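You operate a simulated robot arm through the tools that you are given. There is no shell and no other tool. Be economical: measure what you need, move in short steps, check, and stop when the job is done.

You run a simulated robot arm. Do the job below in one go: nothing can be reset, and whatever is moved stays where it is left.

Task
Rinse the blue glass cold, tip it out and rack it.
Fine: tip into the basin; upright on the drying rack; tap off; leave the other glass. Set down upright: what you pick out. What is to be rubbed or washed off counts as gone when no trace of it is left.

It is judged by the outcome, as a careful person would: the job done as asked, and still so three seconds after it is handed in. It fails if anything else is knocked over, pushed out of place, dropped, spilled or broken.

Robot
A 7-joint arm with a two-finger parallel gripper, fixed in place. Base frame: the origin is at the foot of the arm, x ahead of it, y to its left, z up. Readings come in cm, rad, newtons and seconds.
With the tool pointing down near the work surface it reaches from about 20 to 74 cm from the base axis. Its first joint turns from -2.897 to 2.897 rad. Payload 1.57 kg.
Tool frame: the origin (TCP) lies between the finger pads and is the grasp point; the fingertips stand 3 cm ahead of it; z points along the fingers, y is the line along which they close. Largest opening 11 cm; finger width 2.4, thickness 1.2; the body of the gripper, 4.8 by 11.2 cm, starts 7.8 cm behind the TCP.
Orientation is that of the tool frame in the base frame, as [roll, pitch, yaw] about the fixed x, y, z axes, in that order (R = Rz(yaw) Ry(pitch) Rx(roll)). With the fingers straight down and closing along the base's y, the tool's x points along the base's -x, its y along +y and its z along -z.

Tools
- The arm moves only by the tool arm_command. Its argument "plan" is a list of rows, each an object of numbers (a shift or turn left out is 0, a gripper value left out holds the last): "rx", "ry", "rz": the turn, a rotation vector about the tool's x, y, z in units of 45 degrees (1.0 is 45 degrees); "x", "y", "z": the shift along the tool's x, y, z in units of 500 mm (1.0 is 500 mm); "fingers": the finger opening in cm, from 0 to 11. In form: [{"rx": .., "ry": .., "rz": .., "x": .., "y": .., "z": .., "fingers": ..}, ...]. A call has 1 to 10 rows; each row is the pose to reach, as a shift and turn from the pose commanded when the call began, along the tool's axes at that moment. A call with a number of a shift or a turn outside -1 to 1 is refused whole. A row lasts 0.2 s, in which the tool goes at most 5 cm and 0.15 rad; a call with a longer step from one row to the next is refused whole, and so is a gripper value outside its range. A pose out of reach is approached as far as the arm can. The call stops where the force on the tool passes 40 N (or 10 N more than at its start, if that is more) or the arm is blocked; 0.2 s more then pass. Each finger travels about 4.5 cm/s and halts on what it meets, pressing with about 42 N; the grip force reading is that of the motor and also rises with nothing between the fingers. The clock runs only during rows and for 0.2 s after the last one: add rows that repeat a pose to give the fingers time. The reply holds the time, the measured pose of the TCP, the force on the tool along the base axes, the opening and the grip force, in the units named above and with some noise, with the torque about the TCP (base axes, N m) and any sound that the robot's microphone picked up.
- Cameras (640 x 400 px; columns grow to the right, rows downward): "scene" is fixed at [5.44, -48.61, 149.32]; the picture's right is [-0.05, -1.00, 0.00], its down [-0.96, 0.05, -0.27] and it looks along [0.27, -0.01, -0.96] (base axes); focal length 261 px, centre (320, 200). "wrist" rides on the gripper at [7, 1.6, -14.1] in the tool frame; the picture's right is [-0.23, 0.97, 0.00], its down [-0.85, -0.20, -0.48] and it looks along [-0.47, -0.11, 0.88] (tool axes); focal length 222 px, centre (320, 200). There is no depth. A picture from a camera that has moved, and an enlarged one, comes with that camera's place and axes in the base frame and with its lens. The place of the scene camera against the robot may be out by one fixed shift of up to 1.8 cm in any direction.
- capture(camera): a new picture of that camera. No time passes.
- move_column(by): slides the trunk up (or, below 0, down) by that many cm; the arm rides with it, the base frame stays. It gives what a move gives, with no picture.
- inspect(camera, box): a new picture of the part [left, top, right, bottom] of that camera's present view, enlarged. No time passes.
- hand_in(): hands the job in; it is judged then, once.

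Work in short steps. Places have to be worked out from the pictures, the camera data and where the tool is seen: move nearer, look again, correct. Check each grasp and each placing, and mend what went wrong. You have 120 turns and 64 pictures in all, those below and enlarged ones among them. Open the gripper and draw the arm clear of the work before you hand the job in, unless the task says otherwise; then end with one line.

The tools are called after "Emit:" as a command line: name --argument value ..., lists and objects as JSON in quotes. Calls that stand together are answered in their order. arm_command: Moves the arm, as the interface text tells. Its arguments: {"type":"object","properties":{"plan":{"type":"array"}},"required":["plan"]} The other tools are called the same way: move_column (by) slides the trunk up or down; capture (camera) takes a picture; inspect (camera, box) takes an enlarged picture of a part of a camera's view; hand_in () hands the job in.

At the start:

```text
time_s: 0.0
position: [16.27, -33.53, 120.37]
orientation: [3.141, 0.0, -3.141]
force: [0.6, -0.1, 1.1]
moment: [0.01, -0.02, -0.01]
opening: 10.98
finger_force: 0.0
trunk travel left (down, up): [-52.5, 6.5]
```

scene: 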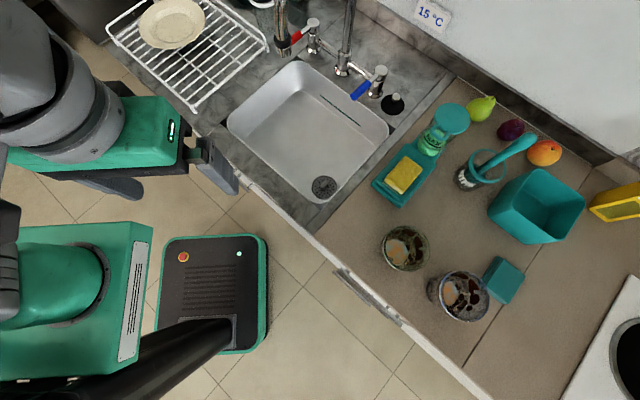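
wrist: 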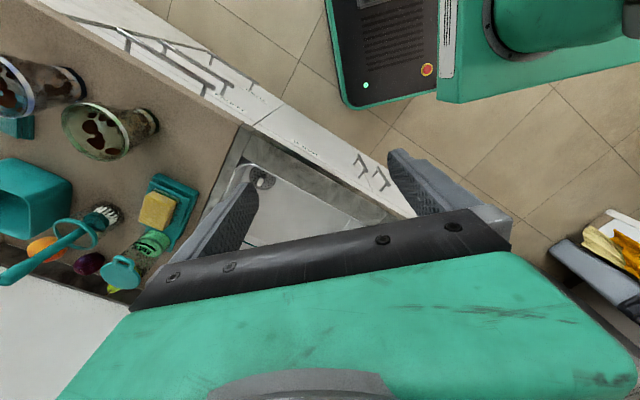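

I see two soiled glasses on the counter, so I enlarge them, and the taps, to tell which one is blue and which lever is cold.

Emit:
inspect --camera "scene" --box '[360, 210, 520, 330]'

Emit:
inspect --camera "scene" --box '[230, 0, 430, 125]'

Emit:
inspect --camera "wrist" --box '[0, 40, 200, 165]'

```text
3.33 times, centred on (440, 270) of scene
camera zoom: at [5.44, -48.61, 149.32], right [-0.05, -1.0, 0.0], down [-0.96, 0.05, -0.27], along [0.27, -0.01, -0.96], focal length 870 px, centre (-80, -33)
```

zoom: 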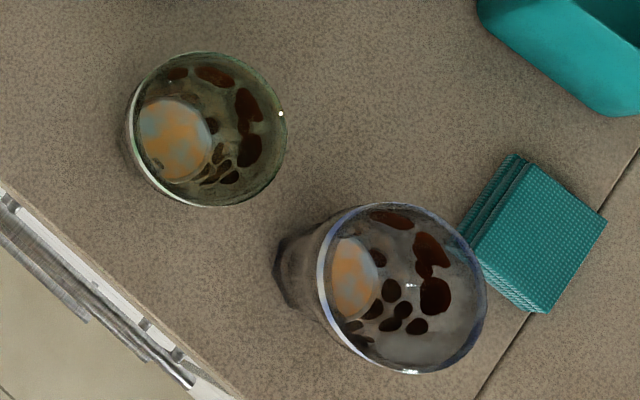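

```text
3.20 times, centred on (330, 62) of scene
camera zoom: at [5.44, -48.61, 149.32], right [-0.05, -1.0, 0.0], down [-0.96, 0.05, -0.27], along [0.27, -0.01, -0.96], focal length 835 px, centre (288, 640)
```

zoom: 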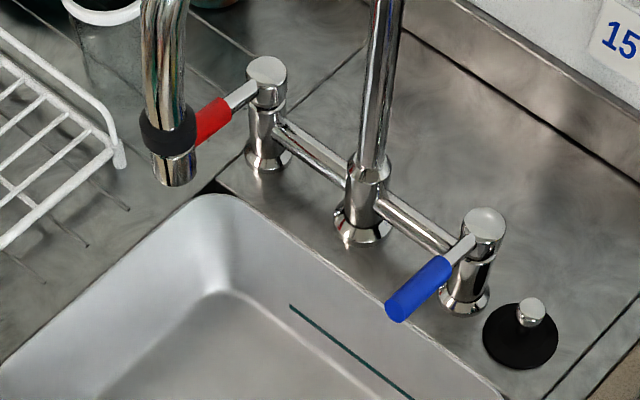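

```text
3.20 times, centred on (100, 102) of wrist
camera zoom: at [9.25, -31.92, 134.45], right [0.23, 0.97, 0.0], down [0.85, -0.2, 0.48], along [0.47, -0.11, -0.88], focal length 711 px, centre (1024, 512)
```

zoom: 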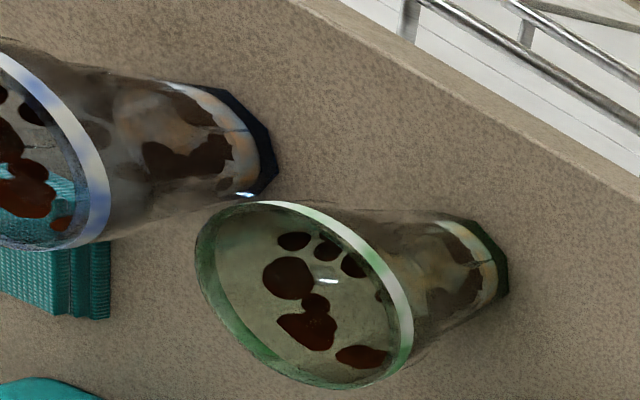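

The blue-rimmed glass is the one on the right, standing near (0, -75) on a counter at about z 89. The spout hangs near (44, -44), the blue cold lever is to its right, and the rack is near (57, -19). I want a side grasp with the camera on top, so I first turn the tool about its own axis in free air.

Emit:
arm_command --plan '[{"rz": -0.17}, {"rz": -0.34}, {"rz": -0.51}, {"rz": -0.68}, {"rz": -0.85}, {"rz": -1.0}]'

```text
time_s: 1.4
position: [16.25, -33.55, 120.24]
orientation: [-3.141, 0.0, -2.351]
force: [-0.3, -0.6, 0.4]
moment: [-0.01, 0.02, 0.03]
opening: 10.99
finger_force: 0.0
trunk travel left (down, up): [-52.5, 6.5]
```

The turn went the right way, so I continue with the next 45°.

Emit:
arm_command --plan '[{"rz": -0.17}, {"rz": -0.34}, {"rz": -0.51}, {"rz": -0.68}, {"rz": -0.85}, {"rz": -1.0}]'

Emit:
arm_command --plan '[{"rz": -0.17}, {"rz": -0.34}, {"rz": -0.51}, {"rz": -0.68}, {"rz": -0.85}, {"rz": -1.0}]'

```text
time_s: 2.8
position: [16.2, -33.4, 120.36]
orientation: [-3.141, 0.003, -1.568]
force: [0.0, 0.4, 0.2]
moment: [0.03, 0.02, -0.02]
opening: 11.01
finger_force: 0.1
trunk travel left (down, up): [-52.5, 6.5]
```

```text
time_s: 4.2
position: [16.26, -33.54, 120.19]
orientation: [3.141, -0.001, -0.782]
force: [-0.5, -0.4, 0.1]
moment: [0.01, -0.01, -0.01]
opening: 11.01
finger_force: 0.0
trunk travel left (down, up): [-52.5, 6.5]
```

Tool x now points along (0.7,-0.7). I pitch up 45° while moving sideways toward the glass area, still high.

Emit:
arm_command --plan '[{"ry": 0.17, "x": 0.023, "y": 0.07}, {"ry": 0.34, "x": 0.046, "y": 0.14}, {"ry": 0.51, "x": 0.07, "y": 0.21}, {"ry": 0.68, "x": 0.093, "y": 0.28}, {"ry": 0.85, "x": 0.117, "y": 0.35}, {"ry": 1.0, "x": 0.14, "y": 0.42}]'

```text
time_s: 5.6
position: [6.44, -53.17, 120.24]
orientation: [-3.141, -0.788, -0.785]
force: [0.8, -0.9, -1.1]
moment: [0.04, -0.03, 0.03]
opening: 10.99
finger_force: 0.1
trunk travel left (down, up): [-52.5, 6.5]
```

That worked; now the second 45°.

Emit:
arm_command --plan '[{"ry": 0.17}, {"ry": 0.34}, {"ry": 0.51}, {"ry": 0.68}, {"ry": 0.85}, {"ry": 1.0}]'

Emit:
capture --camera "wrist"

Emit:
capture --camera "scene"

```text
time_s: 7.0
position: [3.75, -56.18, 130.56]
orientation: [-2.229, -1.506, -1.704]
force: [-0.5, -0.7, 0.1]
moment: [-0.03, -0.02, 0.03]
opening: 10.98
finger_force: 0.1
out of reach, approached as far as the arm can: row 2, 3, 4, 5, 6
trunk travel left (down, up): [-52.5, 6.5]
```

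```text
58 pictures are left
camera wrist: at [-7.39, -47.77, 137.94], right [-0.69, -0.67, -0.28], down [-0.19, 0.53, -0.82], along [0.7, -0.52, -0.49], focal length 222 px, centre (320, 200)
```

wrist: 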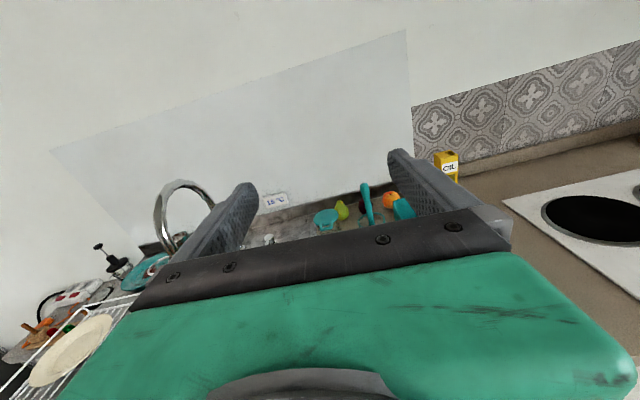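

```text
57 pictures are left
```

scene: 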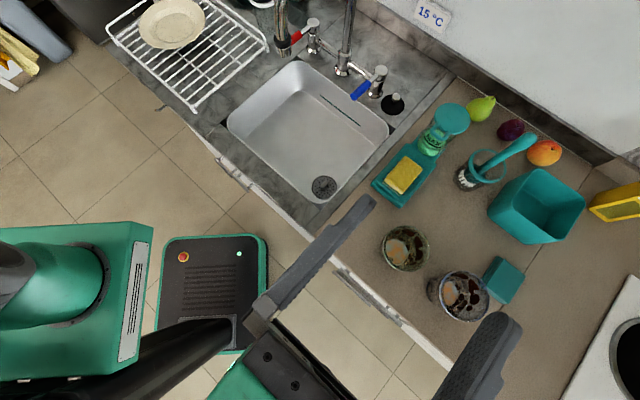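

Orientation is nearly right, and the position limit comes from being low relative to the shoulder, which lowering the trunk cures. I lower the trunk 25 cm; the TCP lies right over the counter edge, so this ends near z 105.

Emit:
move_column --by -25

```text
time_s: 9.6
position: [3.74, -56.11, 105.55]
orientation: [-2.257, -1.507, -1.678]
force: [0.1, -0.1, 0.8]
moment: [0.03, 0.02, -0.02]
opening: 11.0
finger_force: 0.1
trunk travel left (down, up): [-27.5, 31.5]
```

I check what the arm takes as its commanded pose with a zero move.

Emit:
arm_command --plan '[{"fingers": 10}, {"fingers": 10}]'

Emit:
capture --camera "wrist"

```text
time_s: 10.2
position: [3.65, -56.2, 105.55]
orientation: [-2.256, -1.506, -1.678]
force: [-0.8, 0.3, 0.8]
moment: [-0.01, 0.04, 0.0]
opening: 9.99
finger_force: 0.0
trunk travel left (down, up): [-27.5, 31.5]
```

```text
56 pictures are left
camera wrist: at [-7.34, -47.71, 112.96], right [-0.69, -0.67, -0.28], down [-0.19, 0.53, -0.82], along [0.7, -0.52, -0.5], focal length 222 px, centre (320, 200)
```

wrist: 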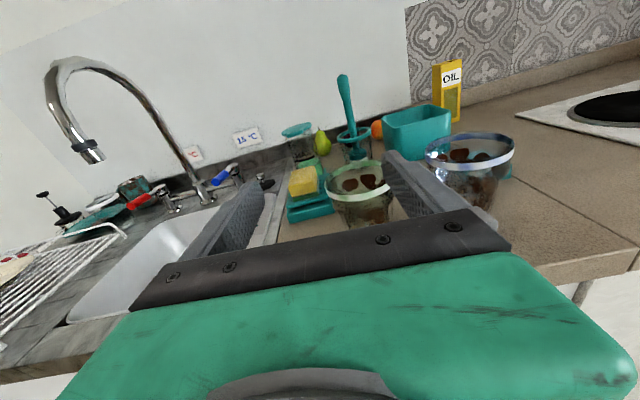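

The commanded pose matches the measured one. By triangulation the blue rim centre is near (-0.2,-75) at z≈100. I shift sideways to sit 14 cm behind it on the approach line and level the tool.

Emit:
arm_command --plan '[{"y": 0.07, "z": -0.017, "rz": -0.03, "ry": 0.02}, {"y": 0.14, "z": -0.034, "rz": -0.065, "ry": 0.05}, {"y": 0.21, "z": -0.05, "rz": -0.065, "ry": 0.05}, {"y": 0.27, "z": -0.068, "rz": -0.065, "ry": 0.05}, {"y": 0.32, "z": -0.068, "rz": -0.065, "ry": 0.05}]'

Emit:
capture --camera "wrist"

```text
time_s: 11.4
position: [-6.76, -64.96, 105.36]
orientation: [-1.569, -1.565, -2.378]
force: [1.0, -1.0, -0.3]
moment: [-0.02, -0.02, 0.02]
opening: 9.97
finger_force: 0.0
out of reach, approached as far as the arm can: row 1, 2, 3, 4, 5
trunk travel left (down, up): [-27.5, 31.5]
```

```text
55 pictures are left
camera wrist: at [-17.63, -55.85, 112.34], right [-0.7, -0.67, -0.23], down [-0.18, 0.49, -0.85], along [0.69, -0.56, -0.47], focal length 222 px, centre (320, 200)
```

wrist: 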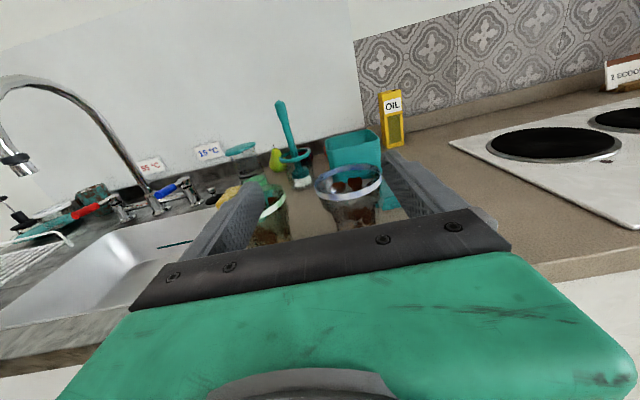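

The tool is level and the rim is re-estimated at (0.1,-75.4). I lower the trunk 10 cm, which keeps the fingers at the counter edge, clear of both glasses.

Emit:
move_column --by -10

Emit:
capture --camera "wrist"

```text
time_s: 12.7
position: [-6.63, -65.02, 95.51]
orientation: [-1.562, -1.565, -2.387]
force: [-0.3, -0.2, -0.5]
moment: [-0.02, 0.03, -0.02]
opening: 10.0
finger_force: 0.1
trunk travel left (down, up): [-17.5, 41.5]
```

```text
54 pictures are left
camera wrist: at [-17.59, -55.82, 102.37], right [-0.7, -0.67, -0.23], down [-0.18, 0.49, -0.85], along [0.69, -0.56, -0.47], focal length 222 px, centre (320, 200)
```

wrist: 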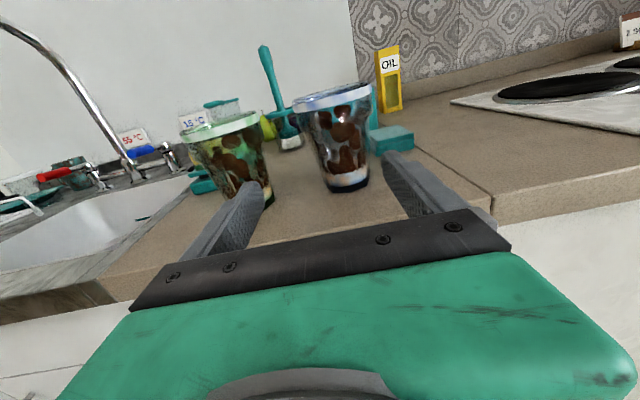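

Blue glass stands at about (0.1,-75.4), z 89.5–100.3; the remaining offset is 12.1 cm ahead and 2.3 cm along tool y. I centre it and go half the way.

Emit:
arm_command --plan '[{"y": 0.046, "z": 0.0}, {"y": 0.046, "z": 0.06}, {"y": 0.046, "z": 0.12}]'

Emit:
capture --camera "wrist"

```text
time_s: 13.5
position: [-3.98, -70.8, 95.27]
orientation: [-1.555, -1.562, -2.393]
force: [0.4, 0.7, -0.3]
moment: [0.0, 0.03, 0.0]
opening: 9.99
finger_force: 0.0
trunk travel left (down, up): [-17.5, 41.5]
```

```text
53 pictures are left
camera wrist: at [-15.03, -61.7, 102.25], right [-0.7, -0.67, -0.24], down [-0.18, 0.49, -0.85], along [0.69, -0.56, -0.46], focal length 222 px, centre (320, 200)
```

wrist: 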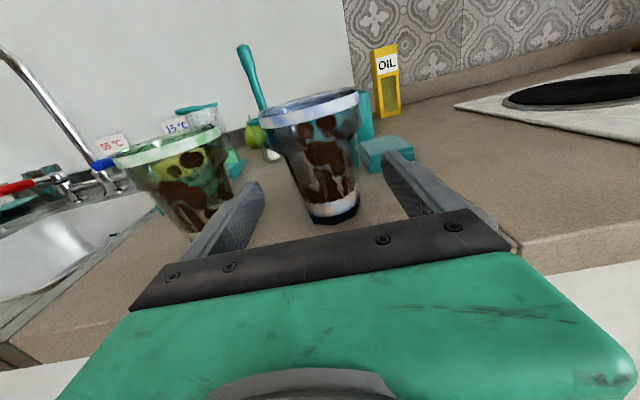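

Aligned within 3 mm. I go the last 6.1 cm, with the open fingers on either side of the glass.

Emit:
arm_command --plan '[{"y": 0.006, "z": 0.04}, {"y": 0.006, "z": 0.08}, {"y": 0.006, "z": 0.12}]'

Emit:
capture --camera "wrist"

Emit:
inspect --camera "scene" --box '[340, 200, 540, 325]'

```text
time_s: 14.3
position: [0.26, -74.26, 95.1]
orientation: [-1.583, -1.561, -2.365]
force: [0.7, -0.6, -0.2]
moment: [0.0, -0.04, 0.02]
opening: 9.99
finger_force: 0.1
out of reach, approached as far as the arm can: row 2, 3
trunk travel left (down, up): [-17.5, 41.5]
```

```text
52 pictures are left
camera wrist: at [-10.68, -65.24, 101.96], right [-0.7, -0.67, -0.24], down [-0.18, 0.49, -0.85], along [0.69, -0.56, -0.47], focal length 222 px, centre (320, 200)
```

wrist: 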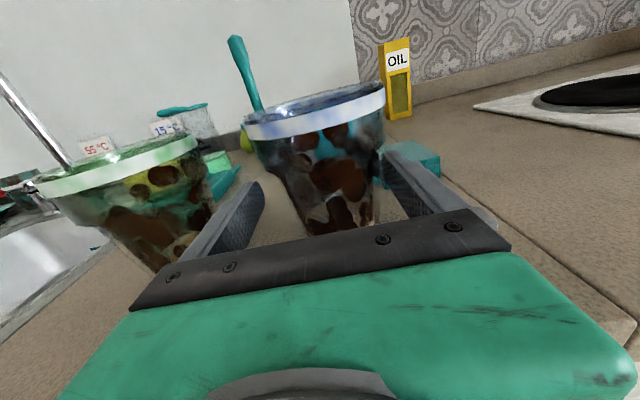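

```text
3.20 times, centred on (440, 262) of scene
camera zoom: at [5.44, -48.61, 149.32], right [-0.05, -1.0, 0.0], down [-0.96, 0.05, -0.27], along [0.27, -0.01, -0.96], focal length 835 px, centre (-64, 0)
```

zoom: 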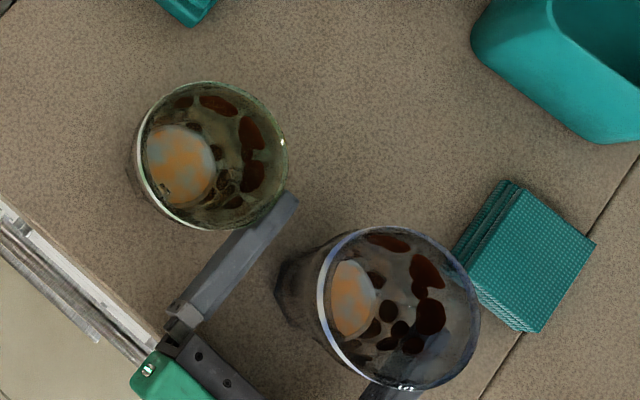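

The arm stops about 1 cm short, leaving the glass 0.9 cm off to one side. A lower trunk with the arm raised should extend the reach, so I back out and raise the tool.

Emit:
arm_command --plan '[{"z": -0.06}, {"z": -0.12}, {"z": -0.18}, {"z": -0.18, "x": 0.08}, {"z": -0.18, "x": 0.16}, {"z": -0.18, "x": 0.22}]'

Emit:
move_column --by -11

Emit:
capture --camera "wrist"

```text
time_s: 15.7
position: [-5.45, -66.51, 103.39]
orientation: [-1.571, -1.563, -2.376]
force: [-0.4, -0.2, 0.4]
moment: [0.0, 0.0, -0.02]
opening: 9.98
finger_force: 0.0
out of reach, approached as far as the arm can: row 5, 6
trunk travel left (down, up): [-17.5, 41.5]
```

```text
time_s: 17.1
position: [-5.27, -66.65, 92.43]
orientation: [-1.558, -1.564, -2.392]
force: [-0.1, 0.1, 0.4]
moment: [0.03, 0.01, -0.02]
opening: 10.04
finger_force: 0.1
trunk travel left (down, up): [-6.5, 52.5]
```

```text
50 pictures are left
camera wrist: at [-16.33, -57.58, 99.31], right [-0.7, -0.67, -0.23], down [-0.18, 0.49, -0.85], along [0.69, -0.56, -0.47], focal length 222 px, centre (320, 200)
```

wrist: 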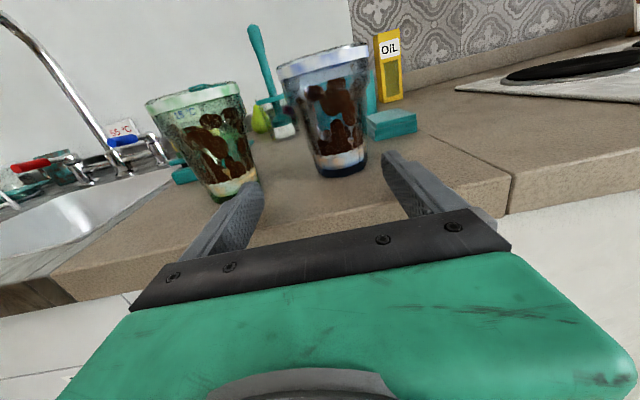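

The upper limit now binds, so the reach sphere is centred lower and a higher trunk with the tool lower gives more reach. I raise the trunk 18 cm and lower the tool 15 cm in the same clear column.

Emit:
move_column --by 18

Emit:
arm_command --plan '[{"x": -0.08, "y": 0.01, "fingers": 10.6}, {"x": -0.16, "y": 0.015}, {"x": -0.24, "y": 0.015}, {"x": -0.3, "y": 0.015}]'

```text
time_s: 19.1
position: [-5.32, -66.65, 110.33]
orientation: [-1.573, -1.563, -2.376]
force: [-0.3, -0.4, -0.3]
moment: [-0.01, 0.0, -0.03]
opening: 9.99
finger_force: 0.0
trunk travel left (down, up): [-24.5, 34.5]
```

```text
time_s: 20.1
position: [-7.64, -69.46, 97.03]
orientation: [-1.745, -1.562, -2.199]
force: [0.2, 0.7, 0.6]
moment: [0.03, 0.03, -0.02]
opening: 10.58
finger_force: 0.0
out of reach, approached as far as the arm can: row 3, 4
trunk travel left (down, up): [-24.5, 34.5]
```

That displaced the tool outward, which suggests more reach is available further out. The glass is now 9.7 cm ahead and -1.4 cm in tool y, so I recentre and advance part way.

Emit:
arm_command --plan '[{"y": -0.029, "z": 0.01}, {"y": -0.029, "z": 0.05, "x": -0.015}, {"y": -0.029, "z": 0.09, "x": -0.03}]'

Emit:
capture --camera "wrist"

```text
time_s: 20.9
position: [-3.85, -72.19, 96.11]
orientation: [-1.948, -1.552, -1.988]
force: [0.5, -0.4, 0.1]
moment: [0.05, 0.03, -0.01]
opening: 10.58
finger_force: 0.0
out of reach, approached as far as the arm can: row 1, 2, 3
trunk travel left (down, up): [-24.5, 34.5]
```

```text
49 pictures are left
camera wrist: at [-14.86, -63.4, 103.12], right [-0.69, -0.68, -0.24], down [-0.19, 0.5, -0.85], along [0.7, -0.54, -0.47], focal length 222 px, centre (320, 200)
```

wrist: 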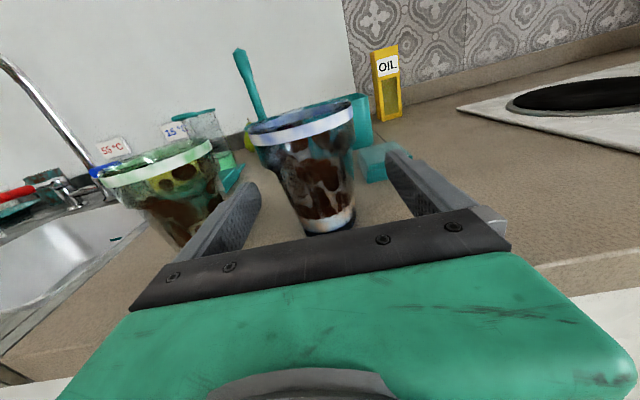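

5 cm to go and about 0.6 cm lateral; I advance and see whether it reaches.

Emit:
arm_command --plan '[{"y": -0.011, "z": 0.03}, {"y": -0.011, "z": 0.06}, {"y": -0.011, "z": 0.1}]'

Emit:
capture --camera "wrist"

```text
time_s: 21.7
position: [-0.15, -75.36, 96.08]
orientation: [-1.553, -1.566, -2.394]
force: [-0.3, -1.1, -0.2]
moment: [-0.02, 0.02, -0.02]
opening: 10.6
finger_force: 0.0
out of reach, approached as far as the arm can: row 1
trunk travel left (down, up): [-24.5, 34.5]
```

```text
48 pictures are left
camera wrist: at [-11.08, -66.34, 102.91], right [-0.7, -0.67, -0.23], down [-0.18, 0.49, -0.85], along [0.69, -0.56, -0.47], focal length 222 px, centre (320, 200)
```

wrist: 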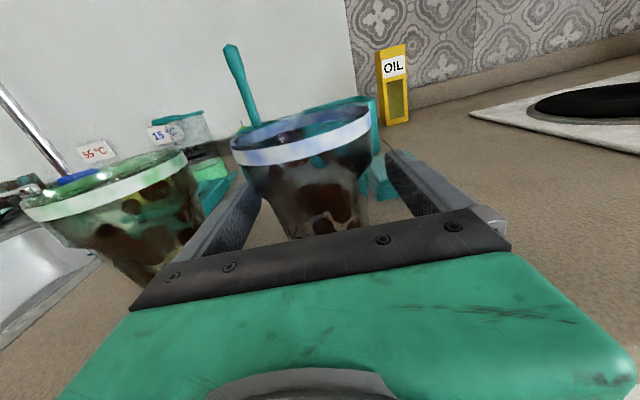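

The tool is at the glass, well centred. I close the fingers.

Emit:
arm_command --plan '[{"fingers": 8.5}, {"fingers": 7.5}, {"fingers": 6}, {"fingers": 5}, {"fingers": 5}, {"fingers": 5}]'

Emit:
capture --camera "wrist"

```text
time_s: 23.1
position: [-0.17, -75.33, 95.94]
orientation: [-1.565, -1.562, -2.384]
force: [0.1, 0.3, -0.1]
moment: [-0.09, -0.05, 0.02]
opening: 7.32
finger_force: 41.8
trunk travel left (down, up): [-24.5, 34.5]
```

```text
47 pictures are left
camera wrist: at [-11.08, -66.34, 102.89], right [-0.7, -0.67, -0.23], down [-0.18, 0.49, -0.85], along [0.69, -0.56, -0.47], focal length 222 px, centre (320, 200)
```

wrist: 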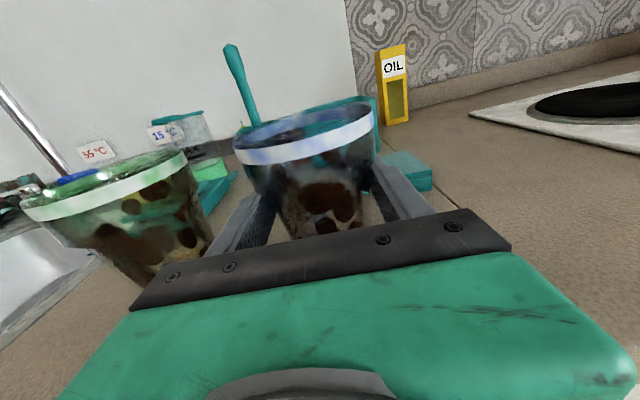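

The grip is firm at 7.3 cm. I lift straight up with the trunk by 18 cm.

Emit:
move_column --by 18

Emit:
capture --camera "wrist"

Emit:
capture --camera "scene"

```text
time_s: 25.1
position: [-0.14, -75.35, 113.99]
orientation: [-1.617, -1.562, -2.332]
force: [0.7, 0.7, -2.9]
moment: [-0.03, 0.03, 0.01]
opening: 7.3
finger_force: 42.3
trunk travel left (down, up): [-42.5, 16.5]
```

```text
46 pictures are left
camera wrist: at [-11.11, -66.38, 120.84], right [-0.7, -0.67, -0.24], down [-0.18, 0.49, -0.85], along [0.69, -0.56, -0.47], focal length 222 px, centre (320, 200)
```

wrist: 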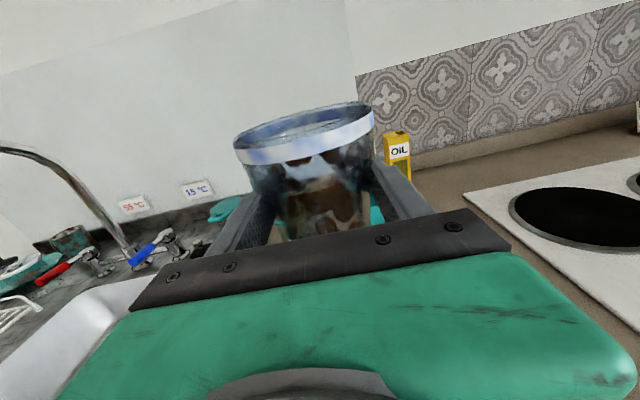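

```text
45 pictures are left
```

scene: 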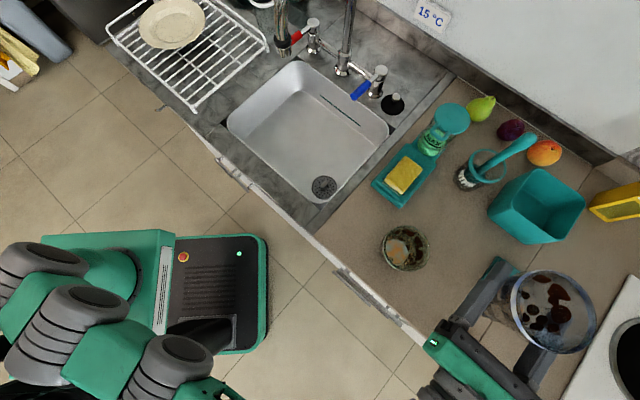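

The glass is held and weighs about 0.3 kg. I need the gripper free for the tap, so I'll set it down on clear counter nearer the sink, at about (17,-56), to be easily reached later. I carry it there high above the green glass.

Emit:
arm_command --plan '[{"x": 0.03}, {"x": 0.07, "y": -0.05, "z": -0.01}, {"x": 0.12, "y": -0.12, "z": -0.02}, {"x": 0.12, "y": -0.2, "z": -0.03}, {"x": 0.12, "y": -0.28, "z": -0.04}, {"x": 0.12, "y": -0.36, "z": -0.04}, {"x": 0.12, "y": -0.44, "z": -0.04}, {"x": 0.12, "y": -0.5, "z": -0.04}, {"x": 0.12, "y": -0.512, "z": -0.04}]'

Emit:
capture --camera "wrist"

Emit:
capture --camera "scene"

```text
time_s: 27.1
position: [15.18, -59.74, 125.01]
orientation: [-1.846, -1.559, -2.098]
force: [0.1, -0.7, -2.7]
moment: [0.0, 0.02, -0.04]
opening: 7.3
finger_force: 42.3
out of reach, approached as far as the arm can: row 2, 3, 4, 5, 6, 7, 8, 9
trunk travel left (down, up): [-42.5, 16.5]
```

```text
44 pictures are left
camera wrist: at [4.09, -50.81, 132.01], right [-0.7, -0.67, -0.24], down [-0.18, 0.49, -0.85], along [0.69, -0.55, -0.47], focal length 222 px, centre (320, 200)
```

wrist: 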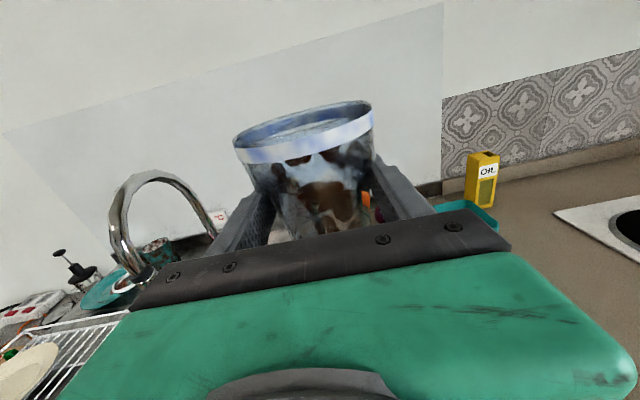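

```text
43 pictures are left
```

scene: 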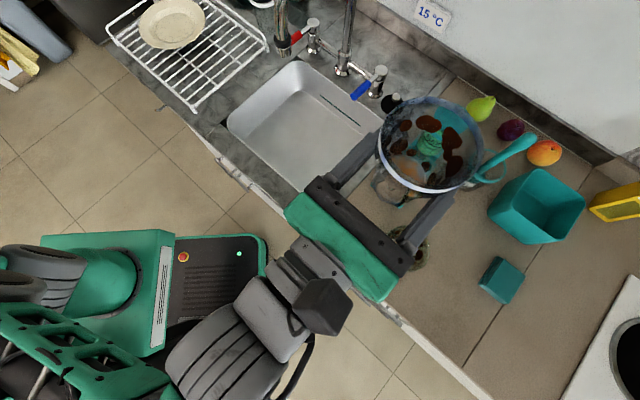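

The tool is at (15.2,-59.7), so I correct by about 4 cm toward (17,-56).

Emit:
arm_command --plan '[{"y": -0.04, "z": -0.012, "x": 0.02}, {"y": -0.075, "z": -0.025, "x": 0.03}]'

```text
time_s: 27.7
position: [16.62, -56.36, 127.05]
orientation: [-1.857, -1.561, -2.085]
force: [0.8, 1.7, -1.9]
moment: [0.0, 0.01, -0.01]
opening: 7.31
finger_force: 41.9
out of reach, approached as far as the arm can: row 1, 2
trunk travel left (down, up): [-42.5, 16.5]
```

Now over (16.6,-56.4). I lower the trunk 28 cm, leaving about 3 cm under the glass.

Emit:
move_column --by -28

Emit:
capture --camera "scene"

Emit:
capture --camera "wrist"

```text
time_s: 30.6
position: [16.59, -56.46, 99.02]
orientation: [-1.853, -1.559, -2.093]
force: [0.5, 0.8, -2.0]
moment: [-0.01, 0.01, 0.03]
opening: 7.3
finger_force: 42.2
trunk travel left (down, up): [-14.5, 44.5]
```

```text
42 pictures are left
```

scene: 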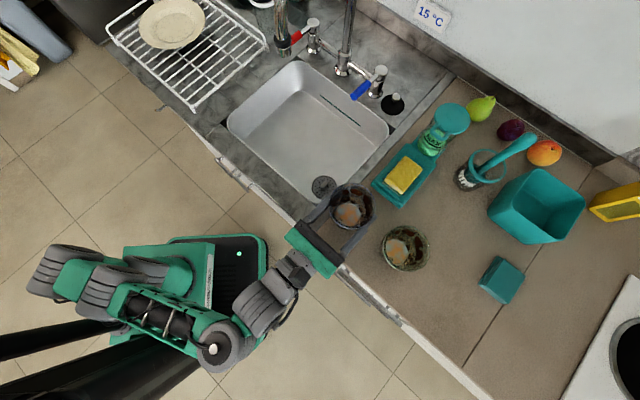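

```text
41 pictures are left
camera wrist: at [5.62, -47.46, 106.0], right [-0.7, -0.67, -0.24], down [-0.18, 0.49, -0.85], along [0.69, -0.55, -0.47], focal length 222 px, centre (320, 200)
```

wrist: 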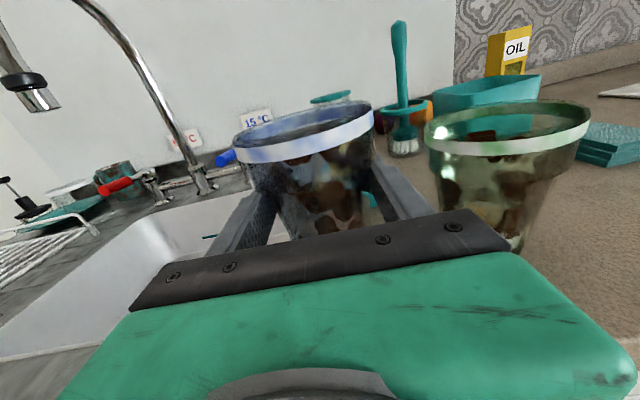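

The glass hangs 3 cm above the counter, a little close to the sink's steel border. I shift 1 cm away from the sink and then lower the last 3 cm.

Emit:
arm_command --plan '[{"y": 0.02}, {"y": 0.02}]'

Emit:
move_column --by -2.5

```text
time_s: 31.2
position: [15.83, -57.13, 99.08]
orientation: [-1.852, -1.558, -2.096]
force: [0.1, 0.0, -2.4]
moment: [0.02, -0.02, -0.06]
opening: 7.3
finger_force: 42.3
trunk travel left (down, up): [-14.5, 44.5]
```

```text
time_s: 31.9
position: [15.94, -57.22, 96.41]
orientation: [-1.85, -1.56, -2.095]
force: [-0.5, 0.1, -2.9]
moment: [0.02, -0.01, -0.01]
opening: 7.3
finger_force: 42.3
trunk travel left (down, up): [-12.0, 47.0]
```

Still about 0.4 cm free, judged by the grasp height of 95.95; I lower in small steps.

Emit:
arm_command --plan '[{"x": -0.006}, {"x": -0.01}, {"x": -0.01}]'

```text
time_s: 32.7
position: [15.94, -57.08, 96.18]
orientation: [-1.855, -1.56, -2.093]
force: [-0.3, -0.2, -3.3]
moment: [0.03, -0.03, -0.01]
opening: 7.26
finger_force: 41.8
trunk travel left (down, up): [-12.0, 47.0]
```

Emit:
move_column --by -0.4

```text
time_s: 33.2
position: [15.95, -57.03, 95.84]
orientation: [-1.696, -1.562, -2.25]
force: [0.0, -2.2, 4.1]
moment: [-0.31, 0.03, 0.04]
opening: 7.32
finger_force: 42.2
trunk travel left (down, up): [-11.6, 47.4]
```

Contact is felt, so the glass stands on the counter. I open the fingers and look before backing off.

Emit:
arm_command --plan '[{"fingers": 8}, {"fingers": 9.2}, {"fingers": 9.2}]'

Emit:
capture --camera "wrist"

```text
time_s: 34.0
position: [15.8, -57.01, 95.69]
orientation: [-1.842, -1.558, -2.105]
force: [-0.3, -0.5, 0.3]
moment: [-0.01, 0.02, 0.01]
opening: 9.2
finger_force: 0.2
trunk travel left (down, up): [-11.6, 47.4]
```

```text
40 pictures are left
camera wrist: at [4.88, -48.11, 102.71], right [-0.7, -0.67, -0.24], down [-0.18, 0.49, -0.85], along [0.69, -0.55, -0.47], focal length 222 px, centre (320, 200)
```

wrist: 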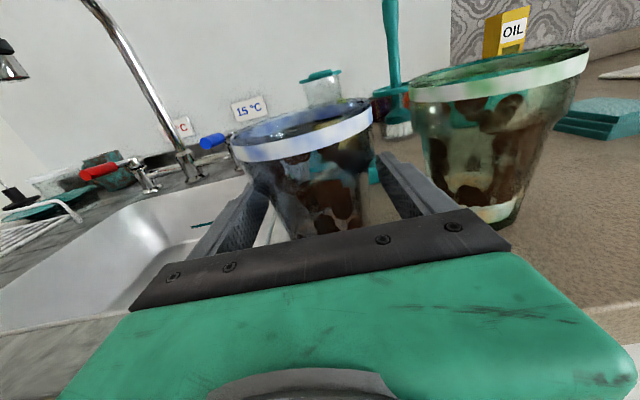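

The glass stands free. I back out 4 cm and check for drift.

Emit:
arm_command --plan '[{"z": -0.03, "fingers": 9.6}, {"z": -0.06}, {"z": -0.08}]'

```text
time_s: 34.8
position: [13.21, -54.29, 95.74]
orientation: [-1.964, -1.554, -1.979]
force: [-0.8, 0.2, 0.5]
moment: [0.0, -0.01, 0.02]
opening: 9.59
finger_force: 0.0
trunk travel left (down, up): [-11.6, 47.4]
```

Emit:
arm_command --plan '[{"z": -0.04}, {"z": -0.08}, {"z": -0.12}, {"z": -0.15}]'

Emit:
capture --camera "wrist"

```text
time_s: 35.8
position: [7.98, -48.68, 96.04]
orientation: [-1.97, -1.553, -1.976]
force: [0.5, -0.1, -0.1]
moment: [0.01, 0.0, 0.01]
opening: 9.58
finger_force: 0.2
out of reach, approached as far as the arm can: row 3, 4
trunk travel left (down, up): [-11.6, 47.4]
```

```text
39 pictures are left
camera wrist: at [-3.04, -39.75, 103.09], right [-0.7, -0.67, -0.24], down [-0.18, 0.5, -0.85], along [0.69, -0.55, -0.47], focal length 222 px, centre (320, 200)
```

wrist: 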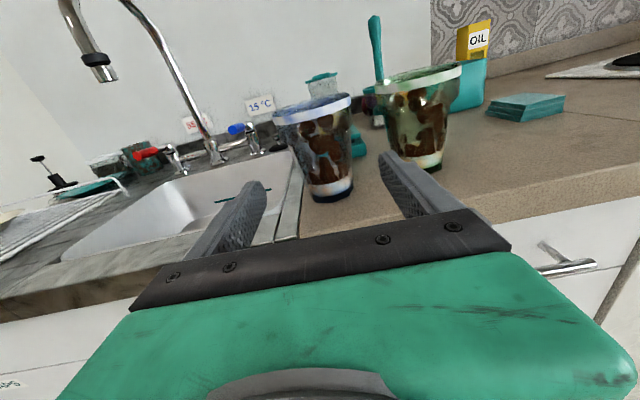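

The blue glass stands at (16,-57). By triangulation the spout mouth is near (42.5,-45.5,112), and the blue lever runs from its post at (51,-66.6) to its tip near (44.3,-59.3) at z≈98. I raise the trunk 14 cm, pass above the glass and hover over the basin.

Emit:
move_column --by 14

Emit:
arm_command --plan '[{"y": -0.05, "z": 0.02, "fingers": 5}, {"y": -0.1, "z": 0.06}, {"y": -0.16, "z": 0.1}, {"y": -0.22, "z": 0.15}, {"y": -0.28, "z": 0.2}, {"y": -0.326, "z": 0.24}, {"y": -0.326, "z": 0.24}]'

Emit:
capture --camera "wrist"

```text
time_s: 37.5
position: [8.07, -48.69, 110.05]
orientation: [-1.967, -1.555, -1.976]
force: [-0.4, 0.1, -0.2]
moment: [-0.03, 0.01, -0.01]
opening: 9.6
finger_force: 0.1
trunk travel left (down, up): [-25.6, 33.4]
```

```text
time_s: 39.1
position: [28.08, -45.78, 111.35]
orientation: [-1.985, -1.544, -1.959]
force: [0.0, -0.3, 0.7]
moment: [0.0, -0.01, -0.02]
opening: 5.0
finger_force: 0.0
out of reach, approached as far as the arm can: row 2, 3, 4, 5, 6, 7
trunk travel left (down, up): [-25.6, 33.4]
```

```text
38 pictures are left
camera wrist: at [17.0, -36.95, 118.39], right [-0.7, -0.67, -0.25], down [-0.18, 0.5, -0.85], along [0.69, -0.54, -0.47], focal length 222 px, centre (320, 200)
```

wrist: 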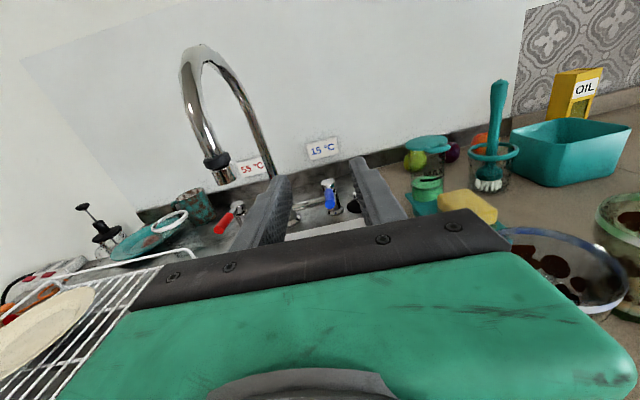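

Lever confirmed near (45,-61,98). I lower the trunk 13.3 cm so the fingers are at lever height, still about 20 cm in front of it.

Emit:
move_column --by -13.3

Emit:
arm_command --plan '[{"y": -0.02, "z": 0.06, "fingers": 6}, {"y": -0.03, "z": 0.12}, {"y": -0.036, "z": 0.19}, {"y": -0.036, "z": 0.24}]'

Emit:
capture --camera "wrist"

```text
time_s: 40.7
position: [28.04, -45.83, 98.07]
orientation: [-1.985, -1.545, -1.962]
force: [-0.1, -0.6, -0.1]
moment: [-0.04, -0.01, 0.02]
opening: 4.99
finger_force: 0.0
trunk travel left (down, up): [-12.3, 46.7]
```

```text
time_s: 41.7
position: [36.51, -52.75, 99.59]
orientation: [-1.953, -1.525, -1.985]
force: [0.0, 0.0, 0.2]
moment: [0.03, 0.0, 0.0]
opening: 6.0
finger_force: 0.1
out of reach, approached as far as the arm can: row 1, 2, 3, 4
trunk travel left (down, up): [-12.3, 46.7]
```

```text
37 pictures are left
camera wrist: at [25.39, -44.05, 106.75], right [-0.69, -0.67, -0.27], down [-0.18, 0.52, -0.84], along [0.7, -0.53, -0.48], focal length 222 px, centre (320, 200)
```

wrist: 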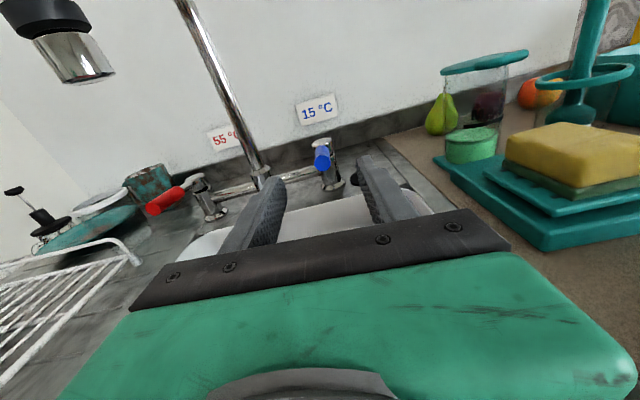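

The lever tip shows end-on, straight ahead at about (44,-60.4,98.5). For reach I raise the trunk 8 cm and bring the tool down and forward by the same amount.

Emit:
move_column --by 8

Emit:
arm_command --plan '[{"x": -0.06, "z": 0.02}, {"x": -0.12, "z": 0.04}, {"x": -0.17, "z": 0.06}, {"x": -0.18, "z": 0.08}]'

Emit:
capture --camera "wrist"

```text
time_s: 42.9
position: [36.56, -52.65, 107.52]
orientation: [-1.974, -1.524, -1.965]
force: [0.3, 0.3, 0.4]
moment: [0.03, 0.01, 0.01]
opening: 6.0
finger_force: 0.0
trunk travel left (down, up): [-20.3, 38.7]
```

```text
time_s: 43.9
position: [40.12, -56.39, 102.67]
orientation: [-1.938, -1.47, -1.987]
force: [-0.3, 0.3, 0.2]
moment: [0.02, 0.0, -0.02]
opening: 6.01
finger_force: 0.0
out of reach, approached as far as the arm can: row 1, 2, 3, 4
trunk travel left (down, up): [-20.3, 38.7]
```

```text
36 pictures are left
camera wrist: at [28.65, -48.4, 109.9], right [-0.68, -0.66, -0.32], down [-0.16, 0.56, -0.81], along [0.72, -0.5, -0.48], focal length 222 px, centre (320, 200)
```

wrist: 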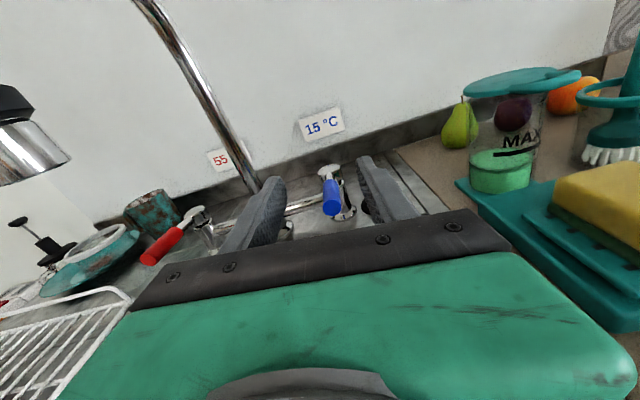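

A wrist limit pulls at a strictly level tool low down, so I pitch the tool down about 30°, which also suits straddling the lever from above, and level the roll.

Emit:
arm_command --plan '[{"ry": -0.15, "rz": -0.03}, {"ry": -0.3, "rz": -0.06}, {"ry": -0.45, "rz": -0.09}, {"ry": -0.6, "rz": -0.12}, {"ry": -0.75, "rz": -0.12}]'

Emit:
capture --camera "wrist"

```text
time_s: 45.0
position: [39.76, -56.67, 102.65]
orientation: [-3.133, -0.944, -0.762]
force: [0.5, 0.1, -0.1]
moment: [-0.02, 0.01, 0.03]
opening: 6.01
finger_force: 0.1
trunk travel left (down, up): [-20.3, 38.7]
```

```text
35 pictures are left
camera wrist: at [33.22, -52.88, 116.53], right [-0.76, -0.62, -0.19], down [-0.51, 0.76, -0.41], along [0.4, -0.22, -0.89], focal length 222 px, centre (320, 200)
```

wrist: 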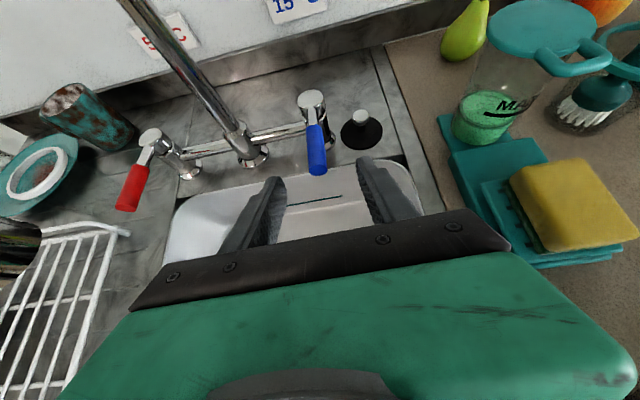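

Now a clean view: lever tip (43.4,-59.8,98.5), post (50.4,-67.1), midway between the fingers. I move 6.7 cm along the fingers so they straddle the handle.

Emit:
arm_command --plan '[{"x": 0.024, "z": 0.03}, {"x": 0.024, "z": 0.08}, {"x": 0.024, "z": 0.134}]'

Emit:
capture --camera "wrist"

```text
time_s: 45.9
position: [44.18, -60.81, 99.74]
orientation: [-3.133, -0.946, -0.762]
force: [-0.8, -0.2, 0.2]
moment: [0.02, 0.0, 0.0]
opening: 6.0
finger_force: 0.0
trunk travel left (down, up): [-20.3, 38.7]
```

```text
34 pictures are left
camera wrist: at [37.69, -56.98, 113.67], right [-0.76, -0.62, -0.19], down [-0.51, 0.76, -0.41], along [0.4, -0.22, -0.89], focal length 222 px, centre (320, 200)
```

wrist: 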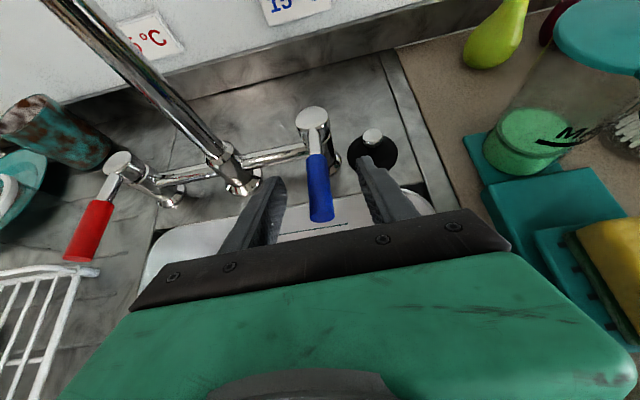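

The handle is between the fingers. I go 1 cm deeper and nudge to the right (+tool y), watching force and sound.

Emit:
arm_command --plan '[{"z": 0.02}, {"z": 0.02, "y": 0.02}, {"z": 0.02, "y": 0.04}, {"z": 0.02, "y": 0.055}, {"z": 0.02, "y": 0.07}, {"z": 0.02, "y": 0.085}]'

Emit:
capture --camera "wrist"

```text
time_s: 47.2
position: [41.88, -64.55, 99.19]
orientation: [-3.134, -0.947, -0.766]
force: [0.5, 1.7, -0.1]
moment: [-0.01, -0.02, -0.04]
opening: 6.02
finger_force: 0.2
trunk travel left (down, up): [-20.3, 38.7]
```

```text
33 pictures are left
camera wrist: at [35.33, -60.65, 113.08], right [-0.76, -0.62, -0.19], down [-0.51, 0.76, -0.41], along [0.4, -0.22, -0.89], focal length 222 px, centre (320, 200)
```

wrist: 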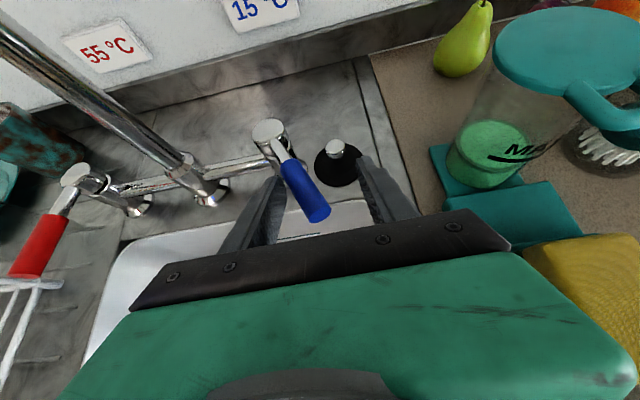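

The lever turned right easily with about 2 N. No sound is reported, so I check the spout for water.

Emit:
inspect --camera "scene" --box '[220, 20, 420, 210]'

```text
2.11 times, centred on (320, 115) of scene
camera zoom: at [5.44, -48.61, 149.32], right [-0.05, -1.0, 0.0], down [-0.96, 0.05, -0.27], along [0.27, -0.01, -0.96], focal length 550 px, centre (320, 379)
```

zoom: 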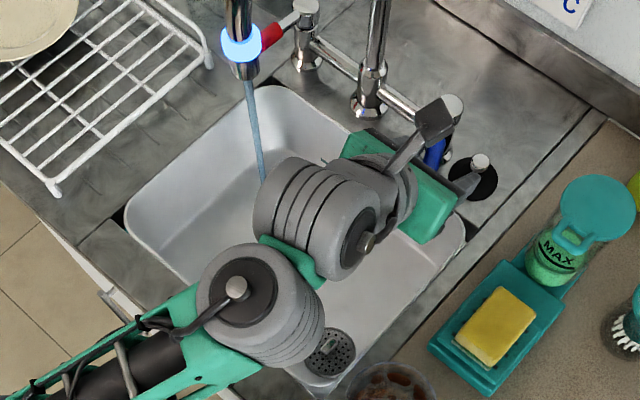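

Cold water is running, with a blue ring lit on the spout. I push the lever a little further for more flow, then look again.

Emit:
arm_command --plan '[{"y": 0.02}, {"y": 0.04}, {"y": 0.055}]'

Emit:
inspect --camera "scene" --box '[220, 20, 420, 210]'

```text
time_s: 48.0
position: [40.0, -66.42, 98.83]
orientation: [-3.131, -0.944, -0.764]
force: [0.3, -0.5, -1.0]
moment: [0.02, -0.02, -0.01]
opening: 6.01
finger_force: 0.4
trunk travel left (down, up): [-20.3, 38.7]
```

```text
2.11 times, centred on (320, 115) of scene
camera zoom: at [5.44, -48.61, 149.32], right [-0.05, -1.0, 0.0], down [-0.96, 0.05, -0.27], along [0.27, -0.01, -0.96], focal length 550 px, centre (320, 379)
```

zoom: 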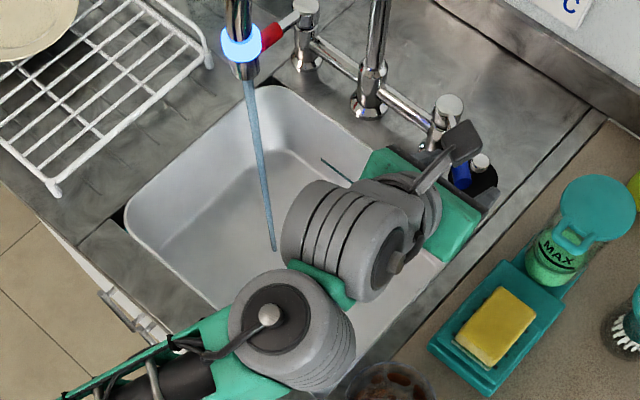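

The cold stream is steady into the basin. I free the lever and withdraw up and back.

Emit:
arm_command --plan '[{"y": -0.02}, {"y": -0.02, "z": -0.05}, {"y": -0.02, "z": -0.12}, {"y": -0.02, "z": -0.2}, {"y": -0.02, "z": -0.26}]'

Emit:
capture --camera "wrist"

Emit:
capture --camera "scene"

```text
time_s: 49.2
position: [32.94, -58.73, 106.41]
orientation: [-3.131, -0.946, -0.765]
force: [-0.6, -0.8, -0.6]
moment: [0.0, 0.03, 0.0]
opening: 6.01
finger_force: 0.0
trunk travel left (down, up): [-20.3, 38.7]
```

```text
30 pictures are left
camera wrist: at [26.37, -54.85, 120.33], right [-0.76, -0.62, -0.19], down [-0.51, 0.76, -0.41], along [0.4, -0.22, -0.89], focal length 222 px, centre (320, 200)
```

wrist: 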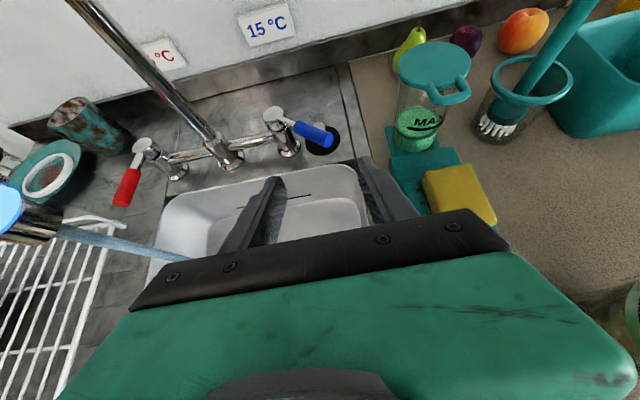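

```text
29 pictures are left
```

scene: 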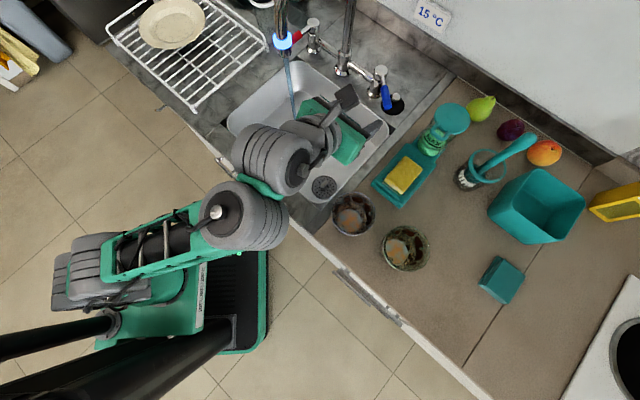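

The lever stands open and the blue glass is untouched. I now return above and behind the blue glass, levelling the tool on the way at about z 110.

Emit:
arm_command --plan '[{"x": -0.02, "y": 0.01, "z": -0.06, "ry": 0.05, "fingers": 9.8}, {"x": -0.05, "y": 0.03, "z": -0.13, "ry": 0.15}, {"x": -0.09, "y": 0.06, "z": -0.2, "ry": 0.3}, {"x": -0.13, "y": 0.09, "z": -0.27, "ry": 0.45}, {"x": -0.17, "y": 0.13, "z": -0.34, "ry": 0.6}, {"x": -0.2, "y": 0.16, "z": -0.4, "ry": 0.72}, {"x": -0.218, "y": 0.171, "z": -0.422, "ry": 0.75}, {"x": -0.218, "y": 0.171, "z": -0.422, "ry": 0.75}]'

```text
time_s: 51.0
position: [10.19, -48.4, 110.16]
orientation: [-2.981, -1.536, -0.916]
force: [0.1, 0.0, 0.4]
moment: [-0.03, -0.02, -0.02]
opening: 9.79
finger_force: 0.0
trunk travel left (down, up): [-20.3, 38.7]
```

I align sideways with the glass, backing 1.5 cm, then lower the trunk to grasp height.

Emit:
arm_command --plan '[{"y": 0.024, "z": -0.015}, {"y": 0.048, "z": -0.03}, {"y": 0.048, "z": -0.03}]'

Emit:
move_column --by -14.2

Emit:
capture --camera "wrist"

```text
time_s: 51.9
position: [9.54, -48.63, 110.09]
orientation: [-2.976, -1.536, -0.922]
force: [0.1, 0.4, 1.1]
moment: [-0.02, 0.01, -0.04]
opening: 9.8
finger_force: 0.0
out of reach, approached as far as the arm can: row 1, 2, 3
trunk travel left (down, up): [-20.3, 38.7]
```

```text
time_s: 53.5
position: [9.4, -48.65, 95.9]
orientation: [-2.982, -1.534, -0.918]
force: [-0.7, -0.9, 0.8]
moment: [0.01, 0.01, 0.0]
opening: 9.78
finger_force: 0.0
trunk travel left (down, up): [-6.1, 52.9]
```

```text
28 pictures are left
camera wrist: at [-1.82, -40.32, 103.43], right [-0.67, -0.7, -0.23], down [-0.23, 0.5, -0.84], along [0.7, -0.51, -0.5], focal length 222 px, centre (320, 200)
```

wrist: 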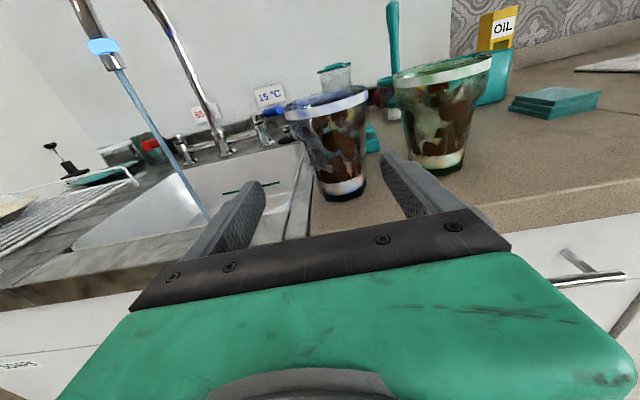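

The glass is 10.4 cm ahead and 1.6 cm to tool +y. I correct sideways first, then advance half.

Emit:
arm_command --plan '[{"y": 0.02, "z": 0.005}, {"y": 0.033, "z": 0.02}, {"y": 0.033, "z": 0.06}, {"y": 0.033, "z": 0.1}]'

```text
time_s: 54.5
position: [11.87, -53.21, 95.88]
orientation: [-2.983, -1.535, -0.914]
force: [-0.1, -0.1, 0.2]
moment: [-0.01, 0.01, 0.01]
opening: 9.82
finger_force: 0.0
trunk travel left (down, up): [-6.1, 52.9]
```

Aligned; I advance the last 5.4 cm and close.

Emit:
arm_command --plan '[{"z": 0.04}, {"z": 0.08}, {"z": 0.109}, {"z": 0.109}]'

Emit:
capture --camera "wrist"

```text
time_s: 55.5
position: [15.66, -57.13, 95.69]
orientation: [-2.99, -1.536, -0.914]
force: [-0.6, -0.3, -0.2]
moment: [0.01, -0.03, -0.01]
opening: 9.81
finger_force: 0.1
trunk travel left (down, up): [-6.1, 52.9]
```

```text
27 pictures are left
camera wrist: at [4.54, -48.8, 103.11], right [-0.67, -0.7, -0.23], down [-0.23, 0.5, -0.84], along [0.7, -0.51, -0.5], focal length 222 px, centre (320, 200)
```

wrist: 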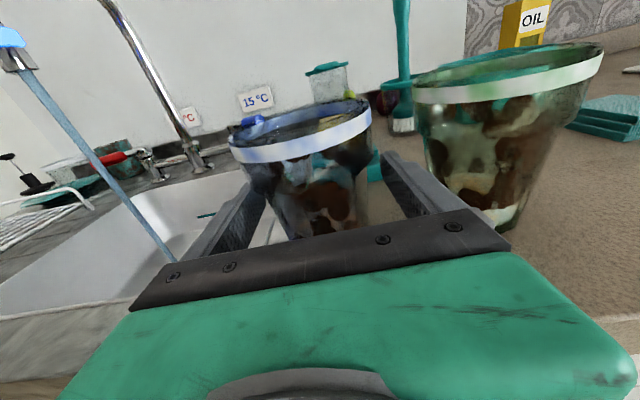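

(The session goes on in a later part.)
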